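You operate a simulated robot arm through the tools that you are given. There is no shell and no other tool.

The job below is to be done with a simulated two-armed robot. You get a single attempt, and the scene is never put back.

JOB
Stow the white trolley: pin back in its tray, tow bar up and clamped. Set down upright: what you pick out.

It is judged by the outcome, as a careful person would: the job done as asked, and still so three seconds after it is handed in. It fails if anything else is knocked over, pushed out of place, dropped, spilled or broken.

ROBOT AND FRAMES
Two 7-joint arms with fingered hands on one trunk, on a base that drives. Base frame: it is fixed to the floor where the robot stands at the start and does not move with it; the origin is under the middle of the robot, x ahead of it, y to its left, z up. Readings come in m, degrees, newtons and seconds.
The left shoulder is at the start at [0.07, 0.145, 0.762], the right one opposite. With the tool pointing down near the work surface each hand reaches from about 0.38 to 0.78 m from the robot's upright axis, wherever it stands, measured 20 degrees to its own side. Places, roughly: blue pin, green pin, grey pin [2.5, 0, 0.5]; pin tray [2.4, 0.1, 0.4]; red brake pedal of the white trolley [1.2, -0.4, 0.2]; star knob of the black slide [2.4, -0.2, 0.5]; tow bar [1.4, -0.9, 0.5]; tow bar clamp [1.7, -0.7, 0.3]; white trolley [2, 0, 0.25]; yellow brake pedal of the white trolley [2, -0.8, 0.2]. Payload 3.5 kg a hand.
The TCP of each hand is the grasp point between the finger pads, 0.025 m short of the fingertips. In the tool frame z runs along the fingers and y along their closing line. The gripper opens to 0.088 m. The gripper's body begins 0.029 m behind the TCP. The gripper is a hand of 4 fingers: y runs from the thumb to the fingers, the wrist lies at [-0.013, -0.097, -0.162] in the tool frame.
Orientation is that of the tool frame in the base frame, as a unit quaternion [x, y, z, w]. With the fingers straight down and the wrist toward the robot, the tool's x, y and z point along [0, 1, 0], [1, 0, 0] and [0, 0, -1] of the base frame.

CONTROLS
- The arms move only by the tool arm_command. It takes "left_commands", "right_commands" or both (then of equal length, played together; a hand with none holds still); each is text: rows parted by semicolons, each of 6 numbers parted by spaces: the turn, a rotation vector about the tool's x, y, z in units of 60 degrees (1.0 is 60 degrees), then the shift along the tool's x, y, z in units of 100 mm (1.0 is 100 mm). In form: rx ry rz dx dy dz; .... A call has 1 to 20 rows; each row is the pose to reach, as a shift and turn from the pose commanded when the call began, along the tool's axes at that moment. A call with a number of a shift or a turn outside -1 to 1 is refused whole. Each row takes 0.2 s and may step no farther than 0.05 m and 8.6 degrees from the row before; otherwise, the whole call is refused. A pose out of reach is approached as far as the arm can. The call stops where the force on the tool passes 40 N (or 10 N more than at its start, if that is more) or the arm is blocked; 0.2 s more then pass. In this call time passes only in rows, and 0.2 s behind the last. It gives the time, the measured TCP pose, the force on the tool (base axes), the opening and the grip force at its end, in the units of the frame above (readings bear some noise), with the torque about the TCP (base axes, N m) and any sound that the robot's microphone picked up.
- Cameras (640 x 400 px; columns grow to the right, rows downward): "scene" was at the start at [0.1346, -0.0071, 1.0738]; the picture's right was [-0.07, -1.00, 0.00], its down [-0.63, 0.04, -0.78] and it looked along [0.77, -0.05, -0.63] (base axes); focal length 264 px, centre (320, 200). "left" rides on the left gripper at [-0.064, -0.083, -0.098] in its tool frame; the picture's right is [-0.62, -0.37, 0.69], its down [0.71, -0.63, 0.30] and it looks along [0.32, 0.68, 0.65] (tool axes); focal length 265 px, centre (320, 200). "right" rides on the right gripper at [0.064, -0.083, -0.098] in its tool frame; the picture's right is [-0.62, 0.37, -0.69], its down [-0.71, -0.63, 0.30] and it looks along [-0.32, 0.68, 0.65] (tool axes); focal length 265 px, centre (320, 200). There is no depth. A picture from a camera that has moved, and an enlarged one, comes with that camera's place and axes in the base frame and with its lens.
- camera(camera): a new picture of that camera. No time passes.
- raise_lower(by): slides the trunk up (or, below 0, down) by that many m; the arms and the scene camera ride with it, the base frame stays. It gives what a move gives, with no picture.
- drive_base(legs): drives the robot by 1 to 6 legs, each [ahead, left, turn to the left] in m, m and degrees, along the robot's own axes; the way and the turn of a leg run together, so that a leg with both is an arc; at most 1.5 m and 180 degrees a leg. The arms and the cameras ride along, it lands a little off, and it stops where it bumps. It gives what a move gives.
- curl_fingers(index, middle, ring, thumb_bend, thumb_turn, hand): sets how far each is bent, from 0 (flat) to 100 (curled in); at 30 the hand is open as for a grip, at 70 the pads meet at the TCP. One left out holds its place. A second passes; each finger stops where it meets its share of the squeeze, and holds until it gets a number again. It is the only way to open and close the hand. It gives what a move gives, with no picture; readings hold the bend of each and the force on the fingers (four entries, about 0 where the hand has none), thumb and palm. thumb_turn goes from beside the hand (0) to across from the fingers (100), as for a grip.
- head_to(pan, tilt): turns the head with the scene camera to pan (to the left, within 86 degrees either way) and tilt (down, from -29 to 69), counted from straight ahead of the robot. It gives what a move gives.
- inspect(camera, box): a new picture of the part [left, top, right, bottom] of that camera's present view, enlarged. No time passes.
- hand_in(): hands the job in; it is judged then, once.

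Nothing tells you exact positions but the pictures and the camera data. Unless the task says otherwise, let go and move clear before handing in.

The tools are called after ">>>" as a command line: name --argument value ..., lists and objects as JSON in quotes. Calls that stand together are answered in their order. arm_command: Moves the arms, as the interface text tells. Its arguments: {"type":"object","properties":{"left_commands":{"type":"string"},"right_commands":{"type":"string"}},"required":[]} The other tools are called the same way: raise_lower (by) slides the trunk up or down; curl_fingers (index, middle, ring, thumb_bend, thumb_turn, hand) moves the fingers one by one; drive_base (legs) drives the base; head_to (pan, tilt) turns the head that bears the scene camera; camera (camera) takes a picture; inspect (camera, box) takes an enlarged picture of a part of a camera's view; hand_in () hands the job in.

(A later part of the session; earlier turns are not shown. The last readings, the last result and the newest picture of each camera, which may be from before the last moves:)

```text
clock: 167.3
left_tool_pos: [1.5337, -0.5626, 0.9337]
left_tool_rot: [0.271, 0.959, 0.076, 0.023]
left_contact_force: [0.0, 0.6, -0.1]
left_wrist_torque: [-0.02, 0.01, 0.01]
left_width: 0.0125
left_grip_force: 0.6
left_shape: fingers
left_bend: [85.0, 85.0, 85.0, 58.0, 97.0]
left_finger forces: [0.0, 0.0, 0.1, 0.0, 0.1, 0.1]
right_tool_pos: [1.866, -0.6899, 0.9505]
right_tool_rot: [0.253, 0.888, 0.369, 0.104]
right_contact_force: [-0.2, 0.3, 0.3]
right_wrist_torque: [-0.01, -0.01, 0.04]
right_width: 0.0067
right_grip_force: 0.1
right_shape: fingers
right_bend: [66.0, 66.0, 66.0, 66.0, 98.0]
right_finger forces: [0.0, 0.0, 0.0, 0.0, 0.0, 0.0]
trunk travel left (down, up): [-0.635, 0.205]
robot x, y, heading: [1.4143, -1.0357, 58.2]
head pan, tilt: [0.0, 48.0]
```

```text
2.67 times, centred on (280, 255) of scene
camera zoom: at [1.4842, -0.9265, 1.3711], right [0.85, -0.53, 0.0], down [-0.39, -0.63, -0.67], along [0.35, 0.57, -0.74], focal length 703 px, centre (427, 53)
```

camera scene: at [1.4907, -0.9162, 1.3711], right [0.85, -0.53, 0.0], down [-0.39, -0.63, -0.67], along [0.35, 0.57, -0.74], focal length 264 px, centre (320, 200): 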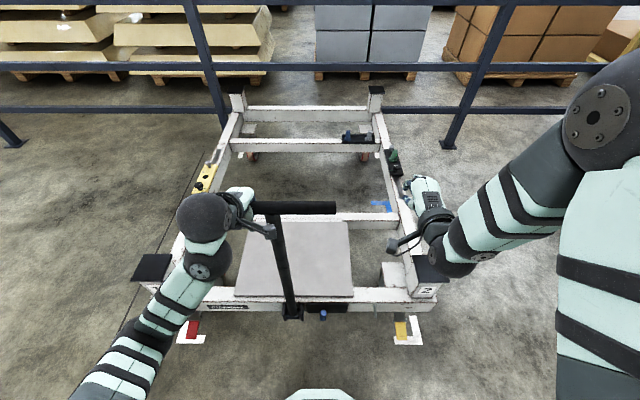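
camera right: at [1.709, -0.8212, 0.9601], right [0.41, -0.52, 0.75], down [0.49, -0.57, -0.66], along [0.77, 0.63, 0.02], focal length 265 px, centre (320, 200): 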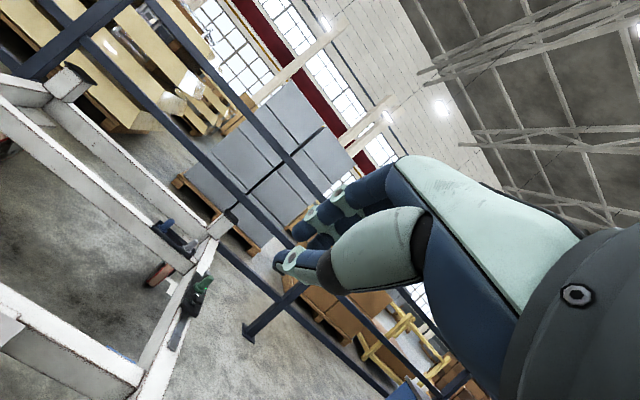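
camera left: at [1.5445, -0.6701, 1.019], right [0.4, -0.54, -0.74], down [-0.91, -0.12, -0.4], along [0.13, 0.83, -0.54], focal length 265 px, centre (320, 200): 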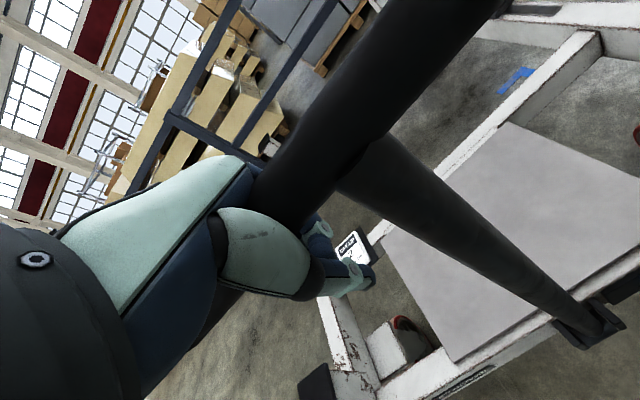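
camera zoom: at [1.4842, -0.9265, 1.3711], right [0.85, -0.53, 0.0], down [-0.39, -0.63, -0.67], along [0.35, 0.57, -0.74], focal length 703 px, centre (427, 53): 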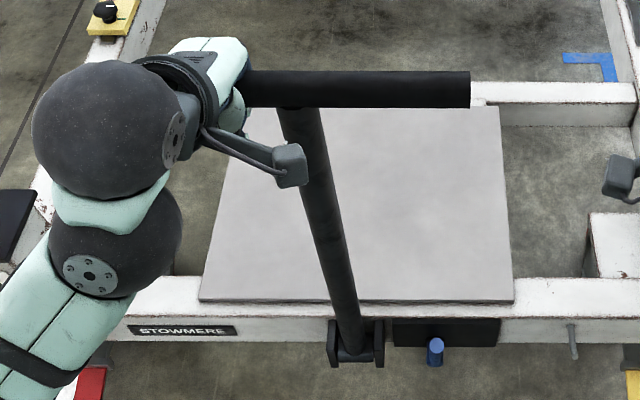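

The bar leans very slightly on the hand, so I'll keep the left hand holding it against the stop while the right hand turns the lever. I'll press it gently home, then set the right hand with one finger extended as a pusher.

>>> drive_base --legs '[[0.022, 0, 0]]'

>>> curl_fingers --hand "right" --index 95 --middle 5 --ring 95 --thumb_bend 30

>>> arm_command --right_commands "0.125 0 0 0.15 0 0; 0.25 0 0 0.3 -0.05 0.02; 0.375 0 0 0.45 -0.1 0.05; 0.5 0 0 0.5 -0.15 0.1; 0.625 0 0 0.5 -0.2 0.15; 0.75 0 0 0.5 -0.25 0.2"

>>> camera --camera "right"

>>> camera --camera "scene"

```text
clock: 168.2
left_tool_pos: [1.5442, -0.5461, 0.9339]
left_tool_rot: [0.272, 0.959, 0.075, 0.023]
left_contact_force: [-0.6, -0.2, 1.0]
left_wrist_torque: [0.01, -0.02, 0.02]
left_width: 0.0125
left_grip_force: 0.6
left_shape: fingers
left_bend: [85.0, 85.0, 85.0, 58.0, 97.0]
left_finger forces: [0.1, 0.0, 0.1, 0.0, 0.2, 0.4]
right_tool_pos: [1.8769, -0.6715, 0.9502]
right_tool_rot: [0.253, 0.888, 0.37, 0.104]
right_contact_force: [0.4, -0.6, 0.0]
right_wrist_torque: [-0.02, 0.02, 0.02]
right_width: 0.0068
right_grip_force: 0.2
right_shape: fingers
right_bend: [66.0, 66.0, 66.0, 66.0, 98.0]
right_finger forces: [0.0, 0.0, 0.0, 0.0, 0.1, 0.1]
trunk travel left (down, up): [-0.635, 0.205]
robot x, y, heading: [1.4274, -1.0159, 58.2]
head pan, tilt: [0.0, 48.0]
```

```text
clock: 169.2
left_tool_pos: [1.5452, -0.5449, 0.9344]
left_tool_rot: [0.27, 0.96, 0.075, 0.022]
left_contact_force: [0.2, 0.5, 0.7]
left_wrist_torque: [-0.01, -0.01, -0.01]
left_width: 0.0126
left_grip_force: 0.6
left_shape: fingers
left_bend: [85.0, 85.0, 85.0, 58.0, 97.0]
left_finger forces: [0.1, 0.1, 0.0, 0.0, 0.1, 0.9]
right_tool_pos: [1.8775, -0.6699, 0.9507]
right_tool_rot: [0.253, 0.888, 0.37, 0.104]
right_contact_force: [-0.8, 0.1, -0.1]
right_wrist_torque: [-0.02, -0.02, 0.04]
right_width: 0.0435
right_grip_force: 0.0
right_shape: fingers
right_bend: [95.0, 5.0, 95.0, 30.0, 98.0]
right_finger forces: [0.0, 0.0, 0.0, 0.0, 0.0, 0.0]
trunk travel left (down, up): [-0.635, 0.205]
robot x, y, heading: [1.43, -1.0151, 58.4]
head pan, tilt: [0.0, 48.0]
```

```text
clock: 170.6
left_tool_pos: [1.5459, -0.5449, 0.9338]
left_tool_rot: [0.27, 0.96, 0.075, 0.023]
left_contact_force: [-0.5, 0.2, 1.8]
left_wrist_torque: [-0.01, -0.01, 0.0]
left_width: 0.0123
left_grip_force: 0.2
left_shape: fingers
left_bend: [85.0, 85.0, 85.0, 58.0, 97.0]
left_finger forces: [0.0, 0.0, 0.0, 0.1, 0.4, 0.8]
right_tool_pos: [1.8325, -0.6484, 0.9174]
right_tool_rot: [0.273, 0.962, 0.0, 0.0]
right_contact_force: [0.0, 0.2, 0.2]
right_wrist_torque: [0.02, -0.02, 0.01]
right_width: 0.0433
right_grip_force: 0.1
right_shape: fingers
right_bend: [95.0, 5.0, 95.0, 30.0, 98.0]
right_finger forces: [0.0, 0.1, 0.0, 0.1, 0.0, 0.1]
trunk travel left (down, up): [-0.635, 0.205]
robot x, y, heading: [1.4282, -1.0196, 58.4]
head pan, tilt: [0.0, 48.0]
```

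```text
taken
camera right: at [1.7335, -0.6869, 1.015], right [0.72, -0.01, 0.69], down [0.28, -0.91, -0.31], along [0.63, 0.41, -0.65], focal length 265 px, centre (320, 200)
```

right: 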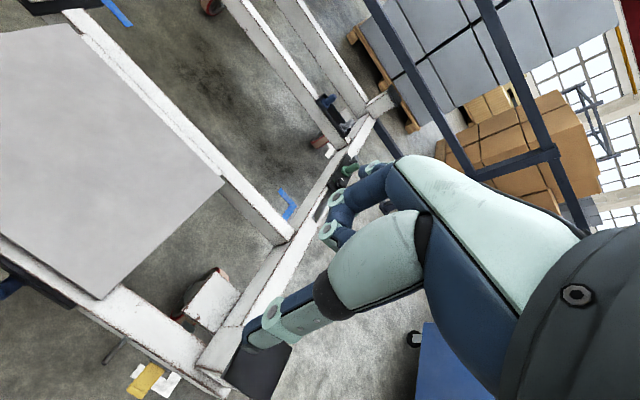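

```text
taken
camera scene: at [1.496, -0.9075, 1.3711], right [0.85, -0.53, 0.0], down [-0.39, -0.63, -0.67], along [0.35, 0.57, -0.74], focal length 264 px, centre (320, 200)
```

scene: 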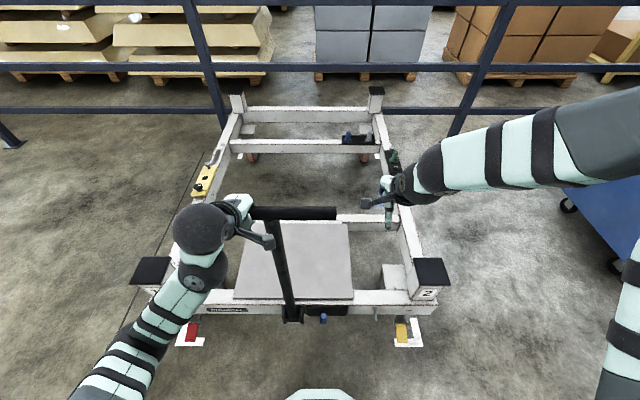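

>>> arm_command --right_commands "0 0 0 0 -0.25 0.2; 0 0 0 0 -0.5 0.4; 0 0 0 0 -0.75 0.7; 0 0 0 0 -1.0 1.0"

>>> arm_command --right_commands "0 0 0 0.1 -0.1 0.3; 0 0 0 0.2 -0.2 0.65; 0 0 0 0.3 -0.35 1.0"

>>> arm_command --right_commands "0 0 0 0.1 0 0.3; 0 0 0 0.2 0 0.65; 0 0 0 0.3 0 1.0"

>>> camera --camera "right"

>>> camera --camera "scene"

```text
clock: 171.6
left_tool_pos: [1.5463, -0.5449, 0.9332]
left_tool_rot: [0.271, 0.959, 0.076, 0.022]
left_contact_force: [0.2, 0.1, 1.6]
left_wrist_torque: [-0.02, -0.02, -0.03]
left_width: 0.0123
left_grip_force: 0.5
left_shape: fingers
left_bend: [85.0, 85.0, 85.0, 58.0, 97.0]
left_finger forces: [0.0, 0.1, 0.1, 0.0, 0.3, 0.8]
right_tool_pos: [1.7797, -0.7335, 0.8181]
right_tool_rot: [0.273, 0.962, 0.001, -0.002]
right_contact_force: [0.1, -0.5, 0.3]
right_wrist_torque: [-0.02, 0.0, 0.0]
right_width: 0.0434
right_grip_force: 0.1
right_shape: fingers
right_bend: [95.0, 5.0, 95.0, 30.0, 98.0]
right_finger forces: [0.1, 0.0, 0.1, 0.1, 0.0, 0.0]
trunk travel left (down, up): [-0.635, 0.205]
robot x, y, heading: [1.4304, -1.0138, 58.3]
head pan, tilt: [0.0, 48.0]
```

```text
clock: 172.3
left_tool_pos: [1.5462, -0.5438, 0.9339]
left_tool_rot: [0.271, 0.96, 0.075, 0.023]
left_contact_force: [0.6, -1.0, 1.6]
left_wrist_torque: [0.04, 0.03, 0.02]
left_width: 0.0124
left_grip_force: 0.6
left_shape: fingers
left_bend: [85.0, 85.0, 85.0, 58.0, 97.0]
left_finger forces: [0.0, 0.0, 0.0, 0.1, 0.2, 0.8]
right_tool_pos: [1.7343, -0.7468, 0.7181]
right_tool_rot: [0.273, 0.962, 0.002, -0.001]
right_contact_force: [-0.4, 0.0, 0.4]
right_wrist_torque: [0.0, 0.01, 0.02]
right_width: 0.0437
right_grip_force: 0.1
right_shape: fingers
right_bend: [95.0, 5.0, 95.0, 30.0, 98.0]
right_finger forces: [0.0, 0.1, 0.0, 0.0, 0.0, 0.0]
trunk travel left (down, up): [-0.635, 0.205]
robot x, y, heading: [1.43, -1.0132, 58.4]
head pan, tilt: [0.0, 48.0]
```

```text
clock: 173.2
left_tool_pos: [1.5447, -0.5449, 0.9341]
left_tool_rot: [0.27, 0.96, 0.076, 0.023]
left_contact_force: [0.2, -1.1, 1.7]
left_wrist_torque: [0.05, 0.01, -0.01]
left_width: 0.0125
left_grip_force: 0.5
left_shape: fingers
left_bend: [85.0, 85.0, 85.0, 58.0, 97.0]
left_finger forces: [0.0, 0.0, 0.0, 0.0, 0.3, 0.8]
right_tool_pos: [1.71, -0.7303, 0.6187]
right_tool_rot: [0.274, 0.962, 0.001, 0.0]
right_contact_force: [-0.6, 0.0, -0.3]
right_wrist_torque: [0.0, 0.01, -0.02]
right_width: 0.0433
right_grip_force: 0.3
right_shape: fingers
right_bend: [95.0, 5.0, 95.0, 30.0, 98.0]
right_finger forces: [0.0, 0.1, 0.0, 0.1, 0.0, 0.0]
trunk travel left (down, up): [-0.635, 0.205]
robot x, y, heading: [1.4265, -1.0206, 58.2]
head pan, tilt: [0.0, 48.0]
```

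```text
taken
camera right: at [1.6109, -0.7694, 0.7158], right [0.72, -0.01, 0.69], down [0.28, -0.91, -0.31], along [0.63, 0.41, -0.65], focal length 265 px, centre (320, 200)
```

right: 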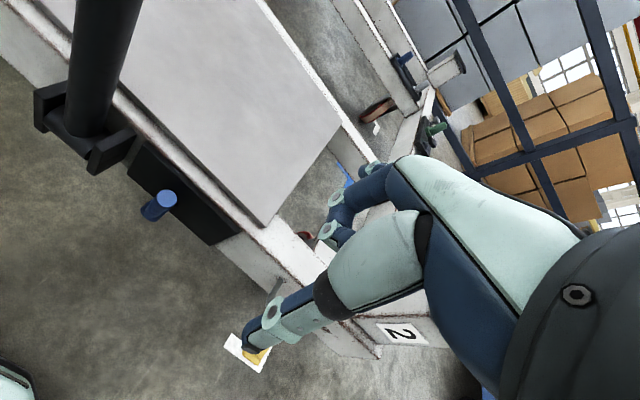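

```text
taken
camera scene: at [1.4959, -0.9076, 1.3711], right [0.85, -0.53, 0.0], down [-0.39, -0.63, -0.67], along [0.35, 0.57, -0.74], focal length 264 px, centre (320, 200)
```

scene: 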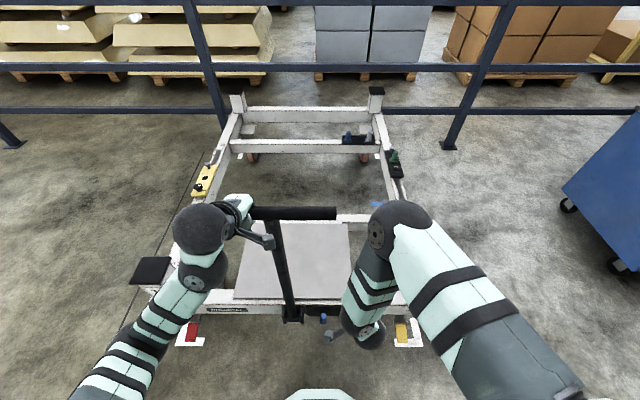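

>>> inspect --camera "right" --box '[230, 140, 430, 265]'

>>> inspect --camera "scene" --box '[260, 260, 420, 360]'

```text
3.20 times, centred on (330, 202) of right
camera zoom: at [1.6109, -0.7694, 0.7158], right [0.72, -0.01, 0.69], down [0.28, -0.91, -0.31], along [0.63, 0.41, -0.65], focal length 849 px, centre (288, 192)
```

zoom: 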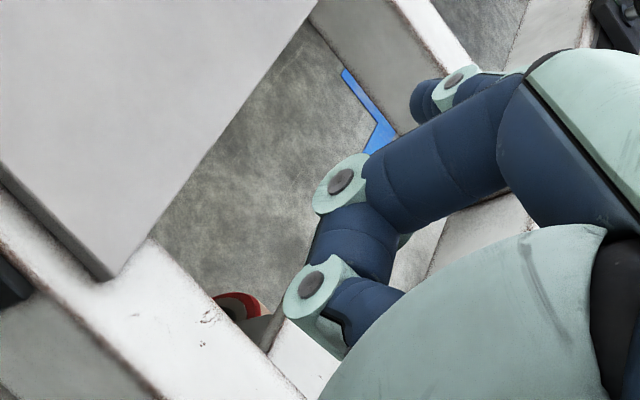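

```text
4.00 times, centred on (340, 310) of scene
camera zoom: at [1.4959, -0.9076, 1.3711], right [0.85, -0.53, 0.0], down [-0.39, -0.63, -0.67], along [0.35, 0.57, -0.74], focal length 1055 px, centre (240, -240)
```

zoom: 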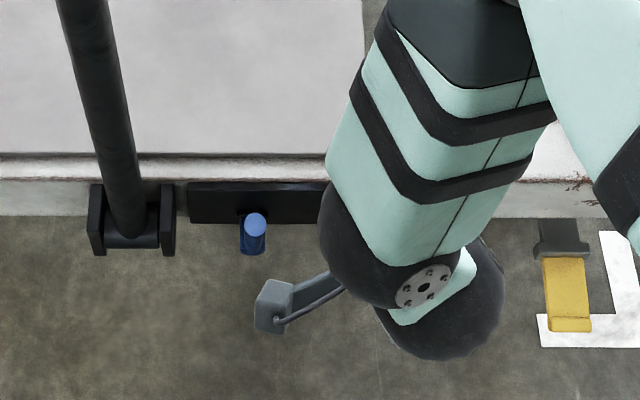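

>>> curl_fingers --hand "right" --middle 48

>>> arm_command --right_commands "0 0 0 0.33 0.08 0.2; 0 0 0 0.66 0.16 0.5; 0 0 0 1.0 0.24 0.75; 0 0 0 1.0 0.24 1.0"

>>> camera --camera "right"

>>> inspect --camera "scene" --box '[220, 240, 380, 340]'

```text
clock: 174.2
left_tool_pos: [1.5454, -0.546, 0.9338]
left_tool_rot: [0.271, 0.959, 0.076, 0.021]
left_contact_force: [0.2, 0.4, 0.4]
left_wrist_torque: [0.0, 0.02, 0.0]
left_width: 0.0126
left_grip_force: 1.3
left_shape: fingers
left_bend: [85.0, 85.0, 85.0, 58.0, 97.0]
left_finger forces: [0.1, 0.0, 0.1, 0.0, 0.2, 0.7]
right_tool_pos: [1.7091, -0.7305, 0.6183]
right_tool_rot: [0.273, 0.962, 0.001, -0.001]
right_contact_force: [0.7, 0.0, 0.3]
right_wrist_torque: [-0.02, -0.02, 0.0]
right_width: 0.0437
right_grip_force: 0.1
right_shape: fingers
right_bend: [95.0, 48.0, 95.0, 30.0, 98.0]
right_finger forces: [0.1, 0.1, 0.0, 0.0, 0.1, 0.1]
trunk travel left (down, up): [-0.635, 0.205]
robot x, y, heading: [1.4337, -1.0208, 58.2]
head pan, tilt: [0.0, 48.0]
```

```text
clock: 175.2
left_tool_pos: [1.5452, -0.5459, 0.9345]
left_tool_rot: [0.271, 0.959, 0.074, 0.022]
left_contact_force: [-0.5, 0.2, 0.7]
left_wrist_torque: [0.01, -0.01, 0.0]
left_width: 0.0126
left_grip_force: 0.7
left_shape: fingers
left_bend: [85.0, 85.0, 85.0, 58.0, 97.0]
left_finger forces: [0.1, 0.0, 0.0, 0.0, 0.2, 0.7]
right_tool_pos: [1.6387, -0.6568, 0.5198]
right_tool_rot: [0.273, 0.962, 0.001, -0.001]
right_contact_force: [0.6, 0.8, -0.5]
right_wrist_torque: [-0.01, -0.01, -0.01]
right_width: 0.0434
right_grip_force: 0.0
right_shape: fingers
right_bend: [95.0, 48.0, 95.0, 30.0, 98.0]
right_finger forces: [0.1, 0.0, 0.0, 0.1, 0.0, 0.0]
trunk travel left (down, up): [-0.635, 0.205]
robot x, y, heading: [1.4276, -1.0183, 58.2]
head pan, tilt: [0.0, 48.0]
```

```text
taken
camera right: at [1.5393, -0.6956, 0.6163], right [0.72, -0.01, 0.69], down [0.28, -0.91, -0.31], along [0.63, 0.41, -0.65], focal length 265 px, centre (320, 200)
```

right: 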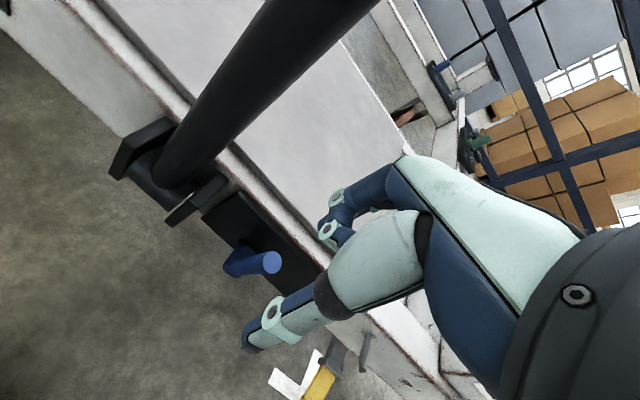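

```text
4.00 times, centred on (300, 290) of scene
camera zoom: at [1.4961, -0.9081, 1.3712], right [0.85, -0.53, 0.0], down [-0.39, -0.63, -0.67], along [0.35, 0.57, -0.74], focal length 1055 px, centre (400, -160)
```

zoom: 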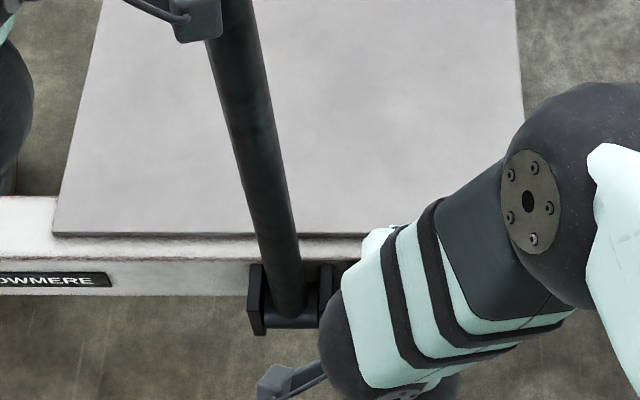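

>>> arm_command --right_commands "0 0 0 0.02 0 0.3; 0 0 0 0.04 0 0.6; 0 0 0 0.04 0 0.8"

>>> camera --camera "right"

>>> inspect --camera "right" --box '[200, 150, 360, 290]'

```text
clock: 176.2
left_tool_pos: [1.5462, -0.5447, 0.9342]
left_tool_rot: [0.271, 0.959, 0.075, 0.023]
left_contact_force: [0.7, -0.9, 1.4]
left_wrist_torque: [0.01, -0.03, 0.0]
left_width: 0.0127
left_grip_force: 0.6
left_shape: fingers
left_bend: [85.0, 85.0, 85.0, 58.0, 97.0]
left_finger forces: [0.0, 0.0, 0.0, 0.1, 0.4, 0.7]
right_tool_pos: [1.6849, -0.6494, 0.4438]
right_tool_rot: [0.295, 0.955, 0.013, 0.021]
right_contact_force: [0.4, -0.9, 0.1]
right_wrist_torque: [-0.01, -0.04, 0.03]
right_width: 0.0435
right_grip_force: 0.1
right_shape: fingers
right_bend: [95.0, 48.0, 95.0, 30.0, 98.0]
right_finger forces: [0.0, 0.0, 0.0, 0.1, 0.0, 0.0]
trunk travel left (down, up): [-0.635, 0.205]
robot x, y, heading: [1.4298, -1.0177, 58.1]
head pan, tilt: [0.0, 48.0]
stopped in row 3 (right hand): the arm was blocked; the commanded pose is now the measured one
```

```text
taken
camera right: at [1.5797, -0.6846, 0.5356], right [0.69, -0.05, 0.73], down [0.25, -0.92, -0.3], along [0.68, 0.39, -0.62], focal length 265 px, centre (320, 200)
```

right: 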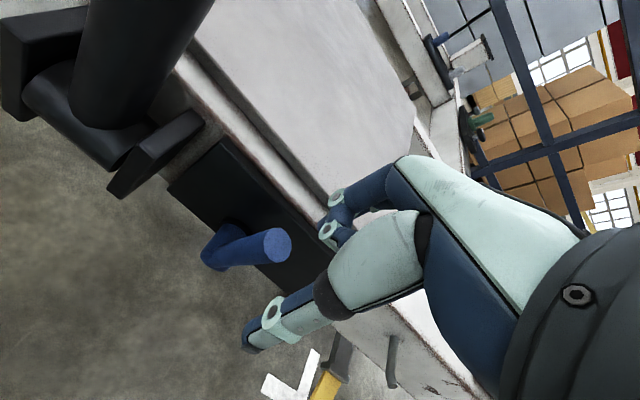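

```text
2.86 times, centred on (280, 220) of right
camera zoom: at [1.5797, -0.6846, 0.5356], right [0.69, -0.05, 0.73], down [0.25, -0.92, -0.3], along [0.68, 0.39, -0.62], focal length 758 px, centre (434, 143)
```

zoom: 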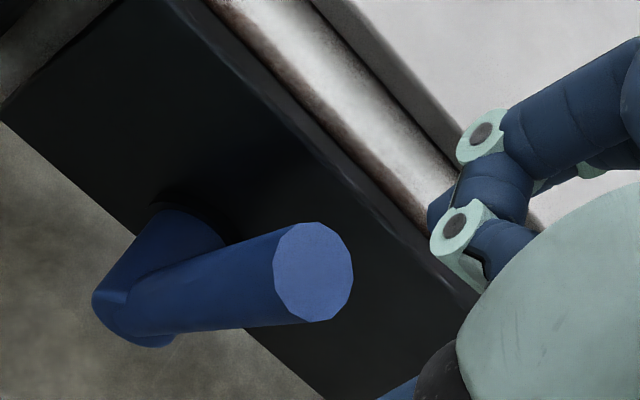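

The right arm ran out of reach just above the lever. I'll lift it a little, then rotate the left hand around the T-handle to a forward-pointing pose so the trunk can come down while still holding the bar.

>>> arm_command --right_commands "0 0 0 -0.1 0 -0.25; 0 0 0 -0.3 0 -0.5; 0 0 0 -0.5 -0.2 -0.8"

>>> arm_command --left_commands "-0.12 0 0 0 0 0; -0.24 0 0 0 0 0; -0.36 0 0 0 0 0; -0.48 0 0 0 0 0"

>>> camera --camera "left"

>>> camera --camera "scene"

```text
clock: 176.9
left_tool_pos: [1.5467, -0.5452, 0.9344]
left_tool_rot: [0.271, 0.959, 0.076, 0.022]
left_contact_force: [-0.1, 0.2, 0.6]
left_wrist_torque: [-0.02, 0.04, -0.01]
left_width: 0.0124
left_grip_force: 0.1
left_shape: fingers
left_bend: [85.0, 85.0, 85.0, 58.0, 97.0]
left_finger forces: [0.0, 0.0, 0.1, 0.1, 0.1, 0.8]
right_tool_pos: [1.7065, -0.6944, 0.5264]
right_tool_rot: [0.293, 0.956, 0.013, 0.019]
right_contact_force: [0.8, 0.5, -0.2]
right_wrist_torque: [-0.01, 0.0, -0.01]
right_width: 0.0437
right_grip_force: 0.0
right_shape: fingers
right_bend: [95.0, 48.0, 95.0, 30.0, 98.0]
right_finger forces: [0.0, 0.0, 0.0, 0.0, 0.0, 0.0]
trunk travel left (down, up): [-0.635, 0.205]
robot x, y, heading: [1.4303, -1.0147, 58.1]
head pan, tilt: [0.0, 48.0]
```

```text
clock: 177.9
left_tool_pos: [1.5498, -0.5429, 0.9378]
left_tool_rot: [0.258, 0.916, 0.294, 0.087]
left_contact_force: [-7.6, 5.1, 17.3]
left_wrist_torque: [-0.55, -0.15, -0.16]
left_width: 0.0125
left_grip_force: 8.3
left_shape: fingers
left_bend: [85.0, 85.0, 85.0, 58.0, 97.0]
left_finger forces: [0.1, 0.1, 0.0, 0.0, 0.6, 16.2]
left hand out of reach, approached as far as the arm can: row 4
right_tool_pos: [1.7052, -0.6954, 0.5251]
right_tool_rot: [0.293, 0.956, 0.013, 0.019]
right_contact_force: [0.6, 0.4, -0.7]
right_wrist_torque: [0.0, 0.01, 0.02]
right_width: 0.0437
right_grip_force: 0.1
right_shape: fingers
right_bend: [95.0, 48.0, 95.0, 30.0, 98.0]
right_finger forces: [0.0, 0.0, 0.1, 0.0, 0.0, 0.0]
trunk travel left (down, up): [-0.635, 0.205]
robot x, y, heading: [1.4283, -1.0145, 58.4]
head pan, tilt: [0.0, 48.0]
```

```text
taken
camera left: at [1.5398, -0.6841, 0.9703], right [0.59, -0.24, -0.77], down [-0.78, 0.09, -0.62], along [0.21, 0.97, -0.13], focal length 265 px, centre (320, 200)
```

left: 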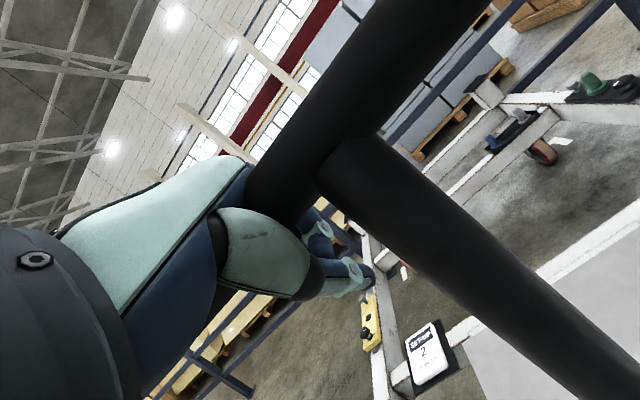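

```text
taken
camera scene: at [1.4928, -0.9086, 1.3716], right [0.85, -0.53, 0.0], down [-0.39, -0.63, -0.67], along [0.35, 0.57, -0.74], focal length 264 px, centre (320, 200)
```

scene: 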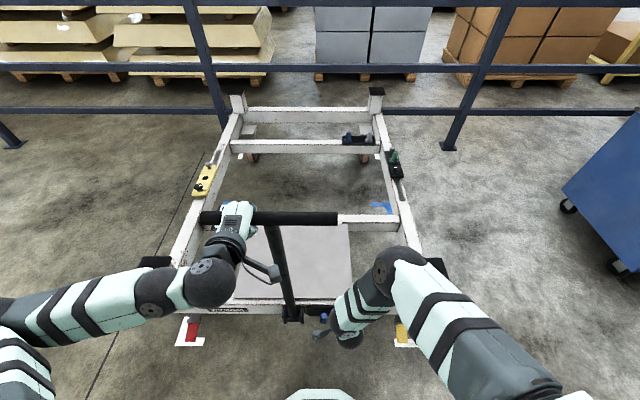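

>>> arm_command --left_commands "0 0 0 0 0.04 -0.05; 0 0 0 0 0.08 -0.1"

>>> inspect --camera "scene" --box '[180, 180, 340, 330]'

```text
clock: 178.6
left_tool_pos: [1.5566, -0.5421, 0.9465]
left_tool_rot: [0.258, 0.91, 0.311, 0.088]
left_contact_force: [0.8, -0.8, -0.9]
left_wrist_torque: [0.08, -0.01, -0.02]
left_width: 0.0125
left_grip_force: 1.5
left_shape: fingers
left_bend: [85.0, 85.0, 85.0, 58.0, 97.0]
left_finger forces: [0.0, 0.1, 0.0, 0.1, 1.6, 0.0]
left hand out of reach, approached as far as the arm can: row 2
right_tool_pos: [1.707, -0.6955, 0.5255]
right_tool_rot: [0.294, 0.956, 0.012, 0.018]
right_contact_force: [1.2, 0.5, -0.4]
right_wrist_torque: [-0.03, 0.0, -0.02]
right_width: 0.0436
right_grip_force: 0.0
right_shape: fingers
right_bend: [95.0, 48.0, 95.0, 30.0, 98.0]
right_finger forces: [0.0, 0.0, 0.0, 0.1, 0.0, 0.1]
trunk travel left (down, up): [-0.635, 0.205]
robot x, y, heading: [1.4266, -1.0167, 57.9]
head pan, tilt: [0.0, 48.0]
```

```text
2.67 times, centred on (260, 255) of scene
camera zoom: at [1.4961, -0.9083, 1.3709], right [0.85, -0.53, 0.0], down [-0.39, -0.63, -0.67], along [0.35, 0.57, -0.74], focal length 703 px, centre (480, 53)
```

zoom: 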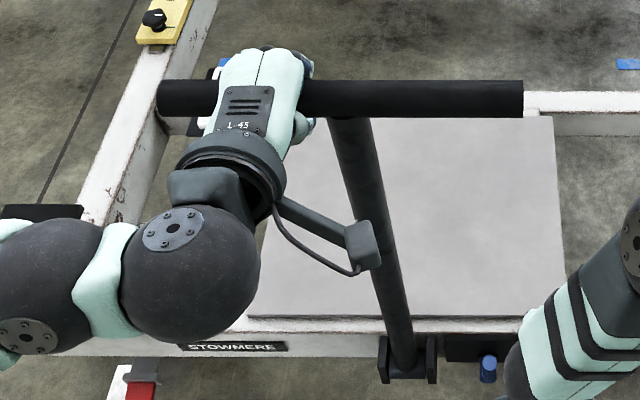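

The left hand now holds the T-handle from behind at about 38° pitch with no strain. I'll trade distance: back the base off a little while the left arm reaches forward, so the arm has room to let the trunk come down.

>>> drive_base --legs '[[-0.015, 0, 0]]'

>>> arm_command --left_commands "0 0 0 0 0.118 0.092; 0 0 0 0 0.236 0.185"

>>> drive_base --legs '[[-0.03, 0, 0]]'

>>> arm_command --left_commands "0 0 0 0 0.118 0.092; 0 0 0 0 0.236 0.185"

>>> inspect --camera "scene" --box '[180, 180, 340, 330]'

```text
clock: 179.3
left_tool_pos: [1.5485, -0.5547, 0.9471]
left_tool_rot: [0.257, 0.911, 0.311, 0.089]
left_contact_force: [0.8, -0.4, 0.3]
left_wrist_torque: [0.02, 0.0, 0.01]
left_width: 0.0128
left_grip_force: 0.1
left_shape: fingers
left_bend: [85.0, 85.0, 85.0, 58.0, 97.0]
left_finger forces: [0.0, 0.0, 0.1, 0.0, 0.1, 0.0]
right_tool_pos: [1.6987, -0.7081, 0.5244]
right_tool_rot: [0.293, 0.956, 0.011, 0.019]
right_contact_force: [0.4, -0.3, -1.1]
right_wrist_torque: [0.0, 0.0, -0.01]
right_width: 0.0439
right_grip_force: 0.1
right_shape: fingers
right_bend: [95.0, 48.0, 95.0, 30.0, 98.0]
right_finger forces: [0.1, 0.0, 0.1, 0.0, 0.0, 0.0]
trunk travel left (down, up): [-0.635, 0.205]
robot x, y, heading: [1.4228, -1.0261, 58.2]
head pan, tilt: [0.0, 48.0]
```

```text
clock: 179.9
left_tool_pos: [1.5627, -0.531, 0.9468]
left_tool_rot: [0.257, 0.91, 0.312, 0.09]
left_contact_force: [-0.9, -2.6, -0.4]
left_wrist_torque: [0.07, -0.07, 0.0]
left_width: 0.0123
left_grip_force: 1.9
left_shape: fingers
left_bend: [85.0, 85.0, 85.0, 58.0, 97.0]
left_finger forces: [0.0, 0.0, 0.0, 0.1, 3.4, 0.1]
right_tool_pos: [1.6989, -0.7085, 0.526]
right_tool_rot: [0.293, 0.956, 0.012, 0.018]
right_contact_force: [-1.0, 0.5, -0.2]
right_wrist_torque: [0.04, 0.0, 0.0]
right_width: 0.0434
right_grip_force: 0.1
right_shape: fingers
right_bend: [95.0, 48.0, 95.0, 30.0, 98.0]
right_finger forces: [0.1, 0.0, 0.0, 0.1, 0.1, 0.1]
trunk travel left (down, up): [-0.635, 0.205]
robot x, y, heading: [1.4215, -1.028, 58.2]
head pan, tilt: [0.0, 48.0]
```

```text
clock: 180.8
left_tool_pos: [1.5477, -0.5546, 0.9458]
left_tool_rot: [0.257, 0.91, 0.311, 0.09]
left_contact_force: [0.4, 1.2, 0.3]
left_wrist_torque: [-0.02, 0.0, -0.02]
left_width: 0.0122
left_grip_force: 0.0
left_shape: fingers
left_bend: [85.0, 85.0, 85.0, 58.0, 97.0]
left_finger forces: [0.0, 0.1, 0.0, 0.0, 0.0, 0.0]
right_tool_pos: [1.6833, -0.7325, 0.5245]
right_tool_rot: [0.293, 0.956, 0.011, 0.017]
right_contact_force: [-0.4, -0.3, -0.6]
right_wrist_torque: [0.0, -0.04, 0.02]
right_width: 0.0436
right_grip_force: 0.0
right_shape: fingers
right_bend: [95.0, 48.0, 95.0, 30.0, 98.0]
right_finger forces: [0.0, 0.0, 0.0, 0.0, 0.1, 0.0]
trunk travel left (down, up): [-0.635, 0.205]
robot x, y, heading: [1.4073, -1.0542, 58.2]
head pan, tilt: [0.0, 48.0]
```

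```text
clock: 181.3
left_tool_pos: [1.5642, -0.5306, 0.9469]
left_tool_rot: [0.257, 0.91, 0.312, 0.088]
left_contact_force: [-1.7, -3.9, -1.2]
left_wrist_torque: [0.12, -0.05, -0.01]
left_width: 0.0124
left_grip_force: 1.7
left_shape: fingers
left_bend: [85.0, 85.0, 85.0, 58.0, 97.0]
left_finger forces: [0.0, 0.0, 0.1, 0.0, 3.9, 0.0]
right_tool_pos: [1.6817, -0.7334, 0.5247]
right_tool_rot: [0.293, 0.956, 0.012, 0.018]
right_contact_force: [0.6, -0.2, 0.2]
right_wrist_torque: [-0.02, 0.0, 0.0]
right_width: 0.0435
right_grip_force: 0.1
right_shape: fingers
right_bend: [95.0, 48.0, 95.0, 30.0, 98.0]
right_finger forces: [0.0, 0.1, 0.0, 0.0, 0.0, 0.0]
trunk travel left (down, up): [-0.635, 0.205]
robot x, y, heading: [1.4055, -1.0539, 58.2]
head pan, tilt: [0.0, 48.0]
```

```text
2.67 times, centred on (260, 255) of scene
camera zoom: at [1.4709, -0.9479, 1.3714], right [0.85, -0.53, 0.0], down [-0.39, -0.63, -0.67], along [0.35, 0.57, -0.74], focal length 703 px, centre (480, 53)
```

zoom: 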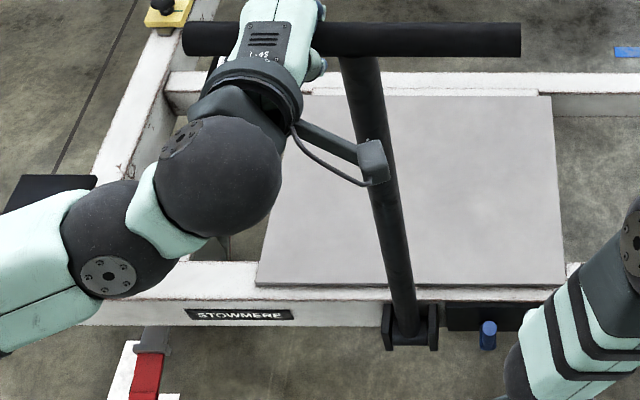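

The arm follows comfortably and the thumb holds the bar on its stop at about 4 N. Now I'll lower the trunk in small steps, raising the left arm to match.

>>> arm_command --left_commands "0 0 0 0 0.05 -0.063"

>>> raise_lower --by -0.018

>>> arm_command --left_commands "0 0 0 0 0.123 -0.158"

>>> raise_lower --by -0.02

>>> arm_command --left_commands "0 0 0 0 0.123 -0.158"

>>> camera --camera "left"

```text
clock: 181.8
left_tool_pos: [1.5626, -0.5306, 0.9523]
left_tool_rot: [0.258, 0.911, 0.31, 0.087]
left_contact_force: [-4.4, -8.1, 0.5]
left_wrist_torque: [0.54, -0.25, -0.04]
left_width: 0.0137
left_grip_force: 6.3
left_shape: fingers
left_bend: [85.0, 85.0, 85.0, 59.0, 97.0]
left_finger forces: [0.1, 0.0, 0.7, 0.0, 13.0, 0.1]
right_tool_pos: [1.6825, -0.7335, 0.524]
right_tool_rot: [0.294, 0.956, 0.012, 0.018]
right_contact_force: [-0.1, -0.2, -0.3]
right_wrist_torque: [0.02, 0.04, -0.02]
right_width: 0.0437
right_grip_force: 0.0
right_shape: fingers
right_bend: [95.0, 48.0, 95.0, 30.0, 98.0]
right_finger forces: [0.0, 0.0, 0.0, 0.0, 0.0, 0.0]
trunk travel left (down, up): [-0.635, 0.205]
robot x, y, heading: [1.4081, -1.0564, 58.5]
head pan, tilt: [0.0, 48.0]
```

```text
clock: 182.4
left_tool_pos: [1.563, -0.5295, 0.9395]
left_tool_rot: [0.255, 0.91, 0.314, 0.092]
left_contact_force: [-0.3, 0.0, 9.6]
left_wrist_torque: [-0.25, 0.06, -0.04]
left_width: 0.0126
left_grip_force: 5.4
left_shape: fingers
left_bend: [85.0, 85.0, 85.0, 58.0, 97.0]
left_finger forces: [0.0, 0.0, 0.1, 0.0, 0.7, 10.0]
right_tool_pos: [1.6825, -0.7327, 0.509]
right_tool_rot: [0.293, 0.956, 0.013, 0.019]
right_contact_force: [-0.5, -0.3, -0.2]
right_wrist_torque: [-0.02, -0.01, -0.01]
right_width: 0.0435
right_grip_force: 0.1
right_shape: fingers
right_bend: [95.0, 48.0, 95.0, 30.0, 98.0]
right_finger forces: [0.0, 0.0, 0.0, 0.0, 0.1, 0.0]
trunk travel left (down, up): [-0.617, 0.223]
robot x, y, heading: [1.4026, -1.0537, 58.2]
head pan, tilt: [0.0, 48.0]
```

```text
clock: 182.8
left_tool_pos: [1.5621, -0.5306, 0.9531]
left_tool_rot: [0.259, 0.911, 0.308, 0.087]
left_contact_force: [-4.3, -8.6, 0.3]
left_wrist_torque: [0.55, -0.28, 0.0]
left_width: 0.0136
left_grip_force: 7.4
left_shape: fingers
left_bend: [85.0, 85.0, 85.0, 59.0, 97.0]
left_finger forces: [0.0, 0.0, 1.5, 0.0, 13.3, 0.1]
right_tool_pos: [1.684, -0.7323, 0.5073]
right_tool_rot: [0.293, 0.956, 0.012, 0.019]
right_contact_force: [0.7, 0.0, 0.0]
right_wrist_torque: [0.02, -0.01, 0.01]
right_width: 0.0432
right_grip_force: 0.0
right_shape: fingers
right_bend: [95.0, 48.0, 95.0, 30.0, 98.0]
right_finger forces: [0.0, 0.0, 0.0, 0.1, 0.0, 0.1]
trunk travel left (down, up): [-0.617, 0.223]
robot x, y, heading: [1.4041, -1.0568, 58.2]
head pan, tilt: [0.0, 48.0]
```

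```text
clock: 183.5
left_tool_pos: [1.563, -0.5297, 0.9403]
left_tool_rot: [0.255, 0.91, 0.315, 0.091]
left_contact_force: [0.5, 2.0, 12.3]
left_wrist_torque: [-0.29, 0.07, -0.01]
left_width: 0.0125
left_grip_force: 5.9
left_shape: fingers
left_bend: [85.0, 85.0, 85.0, 58.0, 97.0]
left_finger forces: [0.1, 0.0, 0.0, 0.0, 0.4, 11.5]
right_tool_pos: [1.6825, -0.7339, 0.4886]
right_tool_rot: [0.294, 0.956, 0.013, 0.019]
right_contact_force: [-0.6, 0.2, 0.3]
right_wrist_torque: [-0.01, 0.02, -0.02]
right_width: 0.0438
right_grip_force: 0.1
right_shape: fingers
right_bend: [95.0, 48.0, 95.0, 30.0, 98.0]
right_finger forces: [0.0, 0.0, 0.0, 0.0, 0.0, 0.0]
trunk travel left (down, up): [-0.597, 0.243]
robot x, y, heading: [1.4065, -1.0529, 58.1]
head pan, tilt: [0.0, 48.0]
```

```text
clock: 183.9
left_tool_pos: [1.5632, -0.5294, 0.9522]
left_tool_rot: [0.258, 0.912, 0.308, 0.085]
left_contact_force: [-3.5, -8.7, -0.7]
left_wrist_torque: [0.63, -0.28, -0.03]
left_width: 0.0137
left_grip_force: 7.0
left_shape: fingers
left_bend: [85.0, 85.0, 85.0, 59.0, 97.0]
left_finger forces: [0.0, 0.1, 1.3, 0.1, 13.7, 0.0]
right_tool_pos: [1.6826, -0.7338, 0.4878]
right_tool_rot: [0.294, 0.956, 0.012, 0.018]
right_contact_force: [0.0, 1.0, 0.1]
right_wrist_torque: [0.01, -0.01, -0.01]
right_width: 0.0436
right_grip_force: 0.0
right_shape: fingers
right_bend: [95.0, 48.0, 95.0, 30.0, 98.0]
right_finger forces: [0.1, 0.1, 0.0, 0.0, 0.1, 0.0]
trunk travel left (down, up): [-0.597, 0.243]
robot x, y, heading: [1.4051, -1.0518, 58.2]
head pan, tilt: [0.0, 48.0]
```

```text
taken
camera left: at [1.5529, -0.6711, 0.9805], right [0.59, -0.21, -0.78], down [-0.78, 0.11, -0.62], along [0.22, 0.97, -0.1], focal length 265 px, centre (320, 200)
```

left: 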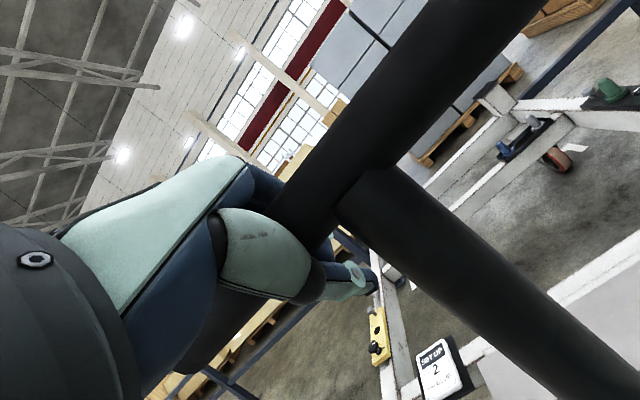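

>>> raise_lower --by -0.02

>>> arm_command --left_commands "0 0 0 0 0.123 -0.158"

>>> raise_lower --by -0.02

>>> arm_command --left_commands "0 0 0 0 0.123 -0.158"

>>> raise_lower --by -0.02

>>> arm_command --left_commands "0 0 0 0 0.123 -0.158"

>>> inspect --camera "scene" --box '[180, 160, 400, 330]'

```text
clock: 184.5
left_tool_pos: [1.5635, -0.5309, 0.9399]
left_tool_rot: [0.257, 0.909, 0.315, 0.092]
left_contact_force: [0.3, 1.0, 11.9]
left_wrist_torque: [-0.31, 0.09, -0.02]
left_width: 0.0126
left_grip_force: 6.6
left_shape: fingers
left_bend: [85.0, 85.0, 85.0, 58.0, 97.0]
left_finger forces: [0.0, 0.0, 0.1, 0.0, 0.3, 12.5]
right_tool_pos: [1.6828, -0.7326, 0.4676]
right_tool_rot: [0.294, 0.956, 0.013, 0.02]
right_contact_force: [1.0, 0.0, 0.0]
right_wrist_torque: [-0.04, 0.01, 0.04]
right_width: 0.0434
right_grip_force: 0.1
right_shape: fingers
right_bend: [95.0, 48.0, 95.0, 30.0, 98.0]
right_finger forces: [0.0, 0.0, 0.0, 0.0, 0.0, 0.0]
trunk travel left (down, up): [-0.577, 0.263]
robot x, y, heading: [1.4056, -1.0564, 58.4]
head pan, tilt: [0.0, 48.0]
```

```text
clock: 184.9
left_tool_pos: [1.5625, -0.5298, 0.9527]
left_tool_rot: [0.257, 0.912, 0.309, 0.085]
left_contact_force: [-4.4, -8.3, 0.2]
left_wrist_torque: [0.64, -0.33, -0.03]
left_width: 0.0139
left_grip_force: 8.1
left_shape: fingers
left_bend: [85.0, 85.0, 85.0, 59.0, 97.0]
left_finger forces: [0.0, 0.0, 1.2, 0.1, 14.2, 0.1]
right_tool_pos: [1.6818, -0.7332, 0.466]
right_tool_rot: [0.293, 0.956, 0.013, 0.018]
right_contact_force: [-0.2, -0.2, 0.8]
right_wrist_torque: [-0.01, -0.02, -0.01]
right_width: 0.0434
right_grip_force: 0.0
right_shape: fingers
right_bend: [95.0, 48.0, 95.0, 30.0, 98.0]
right_finger forces: [0.0, 0.0, 0.1, 0.0, 0.0, 0.0]
trunk travel left (down, up): [-0.577, 0.263]
robot x, y, heading: [1.4058, -1.0563, 58.0]
head pan, tilt: [0.0, 48.0]
```

```text
clock: 185.6
left_tool_pos: [1.5624, -0.5297, 0.9396]
left_tool_rot: [0.255, 0.91, 0.314, 0.091]
left_contact_force: [-0.9, 1.0, 12.3]
left_wrist_torque: [-0.31, 0.09, -0.01]
left_width: 0.0124
left_grip_force: 6.6
left_shape: fingers
left_bend: [85.0, 85.0, 85.0, 58.0, 97.0]
left_finger forces: [0.1, 0.0, 0.0, 0.0, 0.4, 12.4]
right_tool_pos: [1.683, -0.7329, 0.4487]
right_tool_rot: [0.294, 0.956, 0.013, 0.018]
right_contact_force: [-0.1, 0.2, -0.3]
right_wrist_torque: [0.01, -0.02, 0.01]
right_width: 0.0438
right_grip_force: 0.0
right_shape: fingers
right_bend: [95.0, 48.0, 95.0, 30.0, 98.0]
right_finger forces: [0.0, 0.0, 0.0, 0.0, 0.0, 0.0]
trunk travel left (down, up): [-0.557, 0.283]
robot x, y, heading: [1.4071, -1.0564, 58.4]
head pan, tilt: [0.0, 48.0]
```

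```text
clock: 186.0
left_tool_pos: [1.5627, -0.5304, 0.9536]
left_tool_rot: [0.258, 0.912, 0.308, 0.086]
left_contact_force: [-4.7, -9.0, 0.1]
left_wrist_torque: [0.7, -0.36, -0.01]
left_width: 0.0141
left_grip_force: 7.9
left_shape: fingers
left_bend: [85.0, 85.0, 85.0, 59.0, 97.0]
left_finger forces: [0.0, 0.0, 1.4, 0.0, 16.0, 0.0]
right_tool_pos: [1.6835, -0.7327, 0.4465]
right_tool_rot: [0.294, 0.956, 0.013, 0.019]
right_contact_force: [-0.2, 0.0, -0.4]
right_wrist_torque: [-0.03, 0.0, -0.01]
right_width: 0.0437
right_grip_force: 0.0
right_shape: fingers
right_bend: [95.0, 48.0, 95.0, 30.0, 98.0]
right_finger forces: [0.0, 0.1, 0.1, 0.1, 0.0, 0.0]
trunk travel left (down, up): [-0.557, 0.283]
robot x, y, heading: [1.4011, -1.0527, 58.2]
head pan, tilt: [0.0, 48.0]
```

```text
clock: 186.7
left_tool_pos: [1.5639, -0.5298, 0.9385]
left_tool_rot: [0.256, 0.91, 0.315, 0.091]
left_contact_force: [0.1, 1.2, 11.7]
left_wrist_torque: [-0.26, 0.09, -0.03]
left_width: 0.0129
left_grip_force: 6.1
left_shape: fingers
left_bend: [85.0, 85.0, 85.0, 58.0, 97.0]
left_finger forces: [0.0, 0.1, 0.0, 0.0, 0.5, 11.3]
right_tool_pos: [1.6835, -0.7325, 0.429]
right_tool_rot: [0.294, 0.956, 0.013, 0.018]
right_contact_force: [0.0, 0.2, 0.8]
right_wrist_torque: [0.0, 0.0, 0.0]
right_width: 0.0436
right_grip_force: 0.1
right_shape: fingers
right_bend: [95.0, 48.0, 95.0, 30.0, 98.0]
right_finger forces: [0.0, 0.0, 0.1, 0.0, 0.0, 0.1]
trunk travel left (down, up): [-0.537, 0.303]
robot x, y, heading: [1.4057, -1.0515, 58.0]
head pan, tilt: [0.0, 48.0]
```

```text
clock: 187.1
left_tool_pos: [1.5638, -0.5307, 0.9513]
left_tool_rot: [0.258, 0.912, 0.307, 0.086]
left_contact_force: [-5.3, -9.6, -0.7]
left_wrist_torque: [0.69, -0.32, -0.07]
left_width: 0.0143
left_grip_force: 8.2
left_shape: fingers
left_bend: [85.0, 85.0, 85.0, 59.0, 97.0]
left_finger forces: [0.0, 0.1, 1.1, 0.0, 15.4, 0.0]
right_tool_pos: [1.683, -0.732, 0.4271]
right_tool_rot: [0.293, 0.956, 0.013, 0.019]
right_contact_force: [0.7, 0.6, 0.0]
right_wrist_torque: [-0.01, 0.03, 0.01]
right_width: 0.0436
right_grip_force: 0.1
right_shape: fingers
right_bend: [95.0, 48.0, 95.0, 30.0, 98.0]
right_finger forces: [0.0, 0.1, 0.0, 0.1, 0.1, 0.1]
trunk travel left (down, up): [-0.537, 0.303]
robot x, y, heading: [1.4012, -1.0538, 58.2]
head pan, tilt: [0.0, 48.0]
```

```text
2.35 times, centred on (290, 245) of scene
camera zoom: at [1.4717, -0.9462, 1.2727], right [0.85, -0.53, 0.0], down [-0.39, -0.63, -0.67], along [0.35, 0.57, -0.74], focal length 621 px, centre (391, 94)
```

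zoom: 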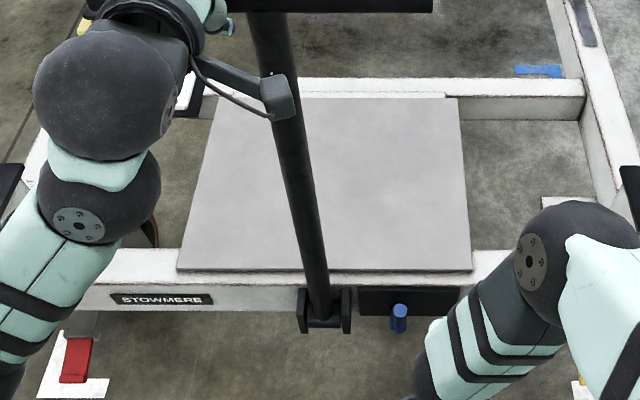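

The bar is firmly on its stop, and the right arm now has reach to spare. I'll bring the right hand up and over to the bar side of the lever, then down beside it.

>>> arm_command --right_commands "0 0 0 -0.01 0.01 -0.4; 0 0 0 -0.02 0.03 -0.73; 0 0 0 0.27 0.1 -0.74; 0 0 0 0.57 0.17 -0.745; 0 0 0 0.874 0.241 -0.748"

>>> arm_command --right_commands "0 0 0 0.01 0.04 0.27; 0 0 0 0.02 0.09 0.54; 0 0 0 0.028 0.131 0.78"

>>> camera --camera "right"

>>> inspect --camera "scene" --box '[240, 220, 400, 320]'

```text
clock: 188.3
left_tool_pos: [1.5633, -0.5295, 0.9556]
left_tool_rot: [0.257, 0.911, 0.31, 0.089]
left_contact_force: [-6.5, -12.8, -0.4]
left_wrist_torque: [0.94, -0.5, -0.05]
left_width: 0.0149
left_grip_force: 12.5
left_shape: fingers
left_bend: [85.0, 85.0, 84.0, 59.0, 96.0]
left_finger forces: [0.1, 0.0, 3.0, 0.1, 21.4, 0.1]
right_tool_pos: [1.6207, -0.6648, 0.4994]
right_tool_rot: [0.294, 0.955, 0.012, 0.019]
right_contact_force: [0.9, 0.0, -0.1]
right_wrist_torque: [-0.01, -0.02, 0.0]
right_width: 0.0434
right_grip_force: 0.0
right_shape: fingers
right_bend: [95.0, 48.0, 95.0, 30.0, 98.0]
right_finger forces: [0.0, 0.0, 0.0, 0.1, 0.0, 0.0]
trunk travel left (down, up): [-0.537, 0.303]
robot x, y, heading: [1.4063, -1.0544, 58.3]
head pan, tilt: [0.0, 48.0]
```

```text
clock: 189.1
left_tool_pos: [1.5627, -0.5298, 0.9552]
left_tool_rot: [0.257, 0.911, 0.309, 0.088]
left_contact_force: [-5.3, -13.3, -1.1]
left_wrist_torque: [0.95, -0.51, 0.0]
left_width: 0.0152
left_grip_force: 12.3
left_shape: fingers
left_bend: [85.0, 85.0, 84.0, 59.0, 96.0]
left_finger forces: [0.1, 0.1, 3.3, 0.0, 21.6, 0.0]
right_tool_pos: [1.6293, -0.652, 0.4232]
right_tool_rot: [0.294, 0.956, 0.011, 0.018]
right_contact_force: [0.2, 0.1, -0.1]
right_wrist_torque: [-0.02, 0.01, 0.01]
right_width: 0.0437
right_grip_force: 0.0
right_shape: fingers
right_bend: [95.0, 48.0, 95.0, 30.0, 98.0]
right_finger forces: [0.0, 0.0, 0.0, 0.0, 0.0, 0.1]
trunk travel left (down, up): [-0.537, 0.303]
robot x, y, heading: [1.4039, -1.0544, 58.3]
head pan, tilt: [0.0, 48.0]
```

```text
taken
camera right: at [1.5242, -0.6874, 0.515], right [0.69, -0.05, 0.72], down [0.25, -0.92, -0.3], along [0.68, 0.39, -0.62], focal length 265 px, centre (320, 200)
```

right: 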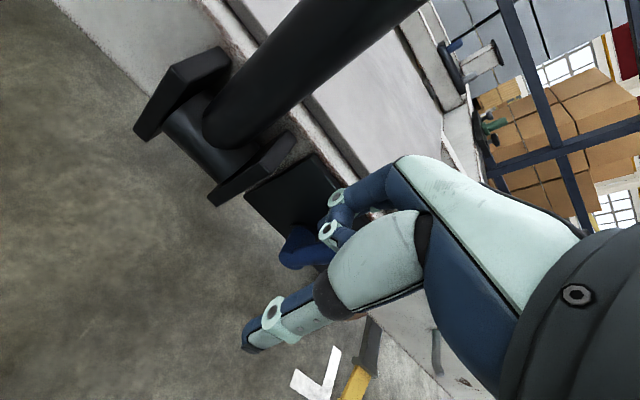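

```text
4.00 times, centred on (320, 270) of scene
camera zoom: at [1.4721, -0.9453, 1.2731], right [0.85, -0.53, 0.0], down [-0.39, -0.63, -0.67], along [0.35, 0.57, -0.74], focal length 1055 px, centre (320, -80)
```

zoom: 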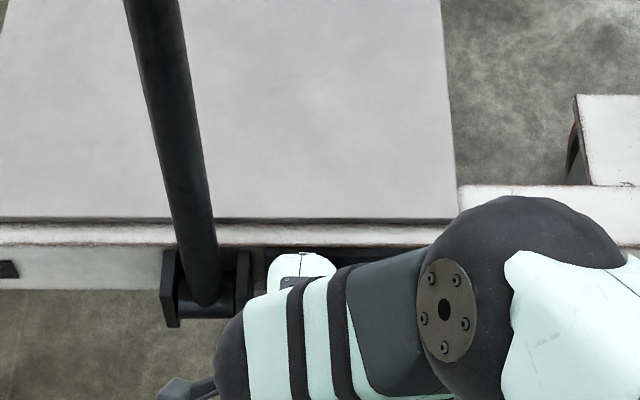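

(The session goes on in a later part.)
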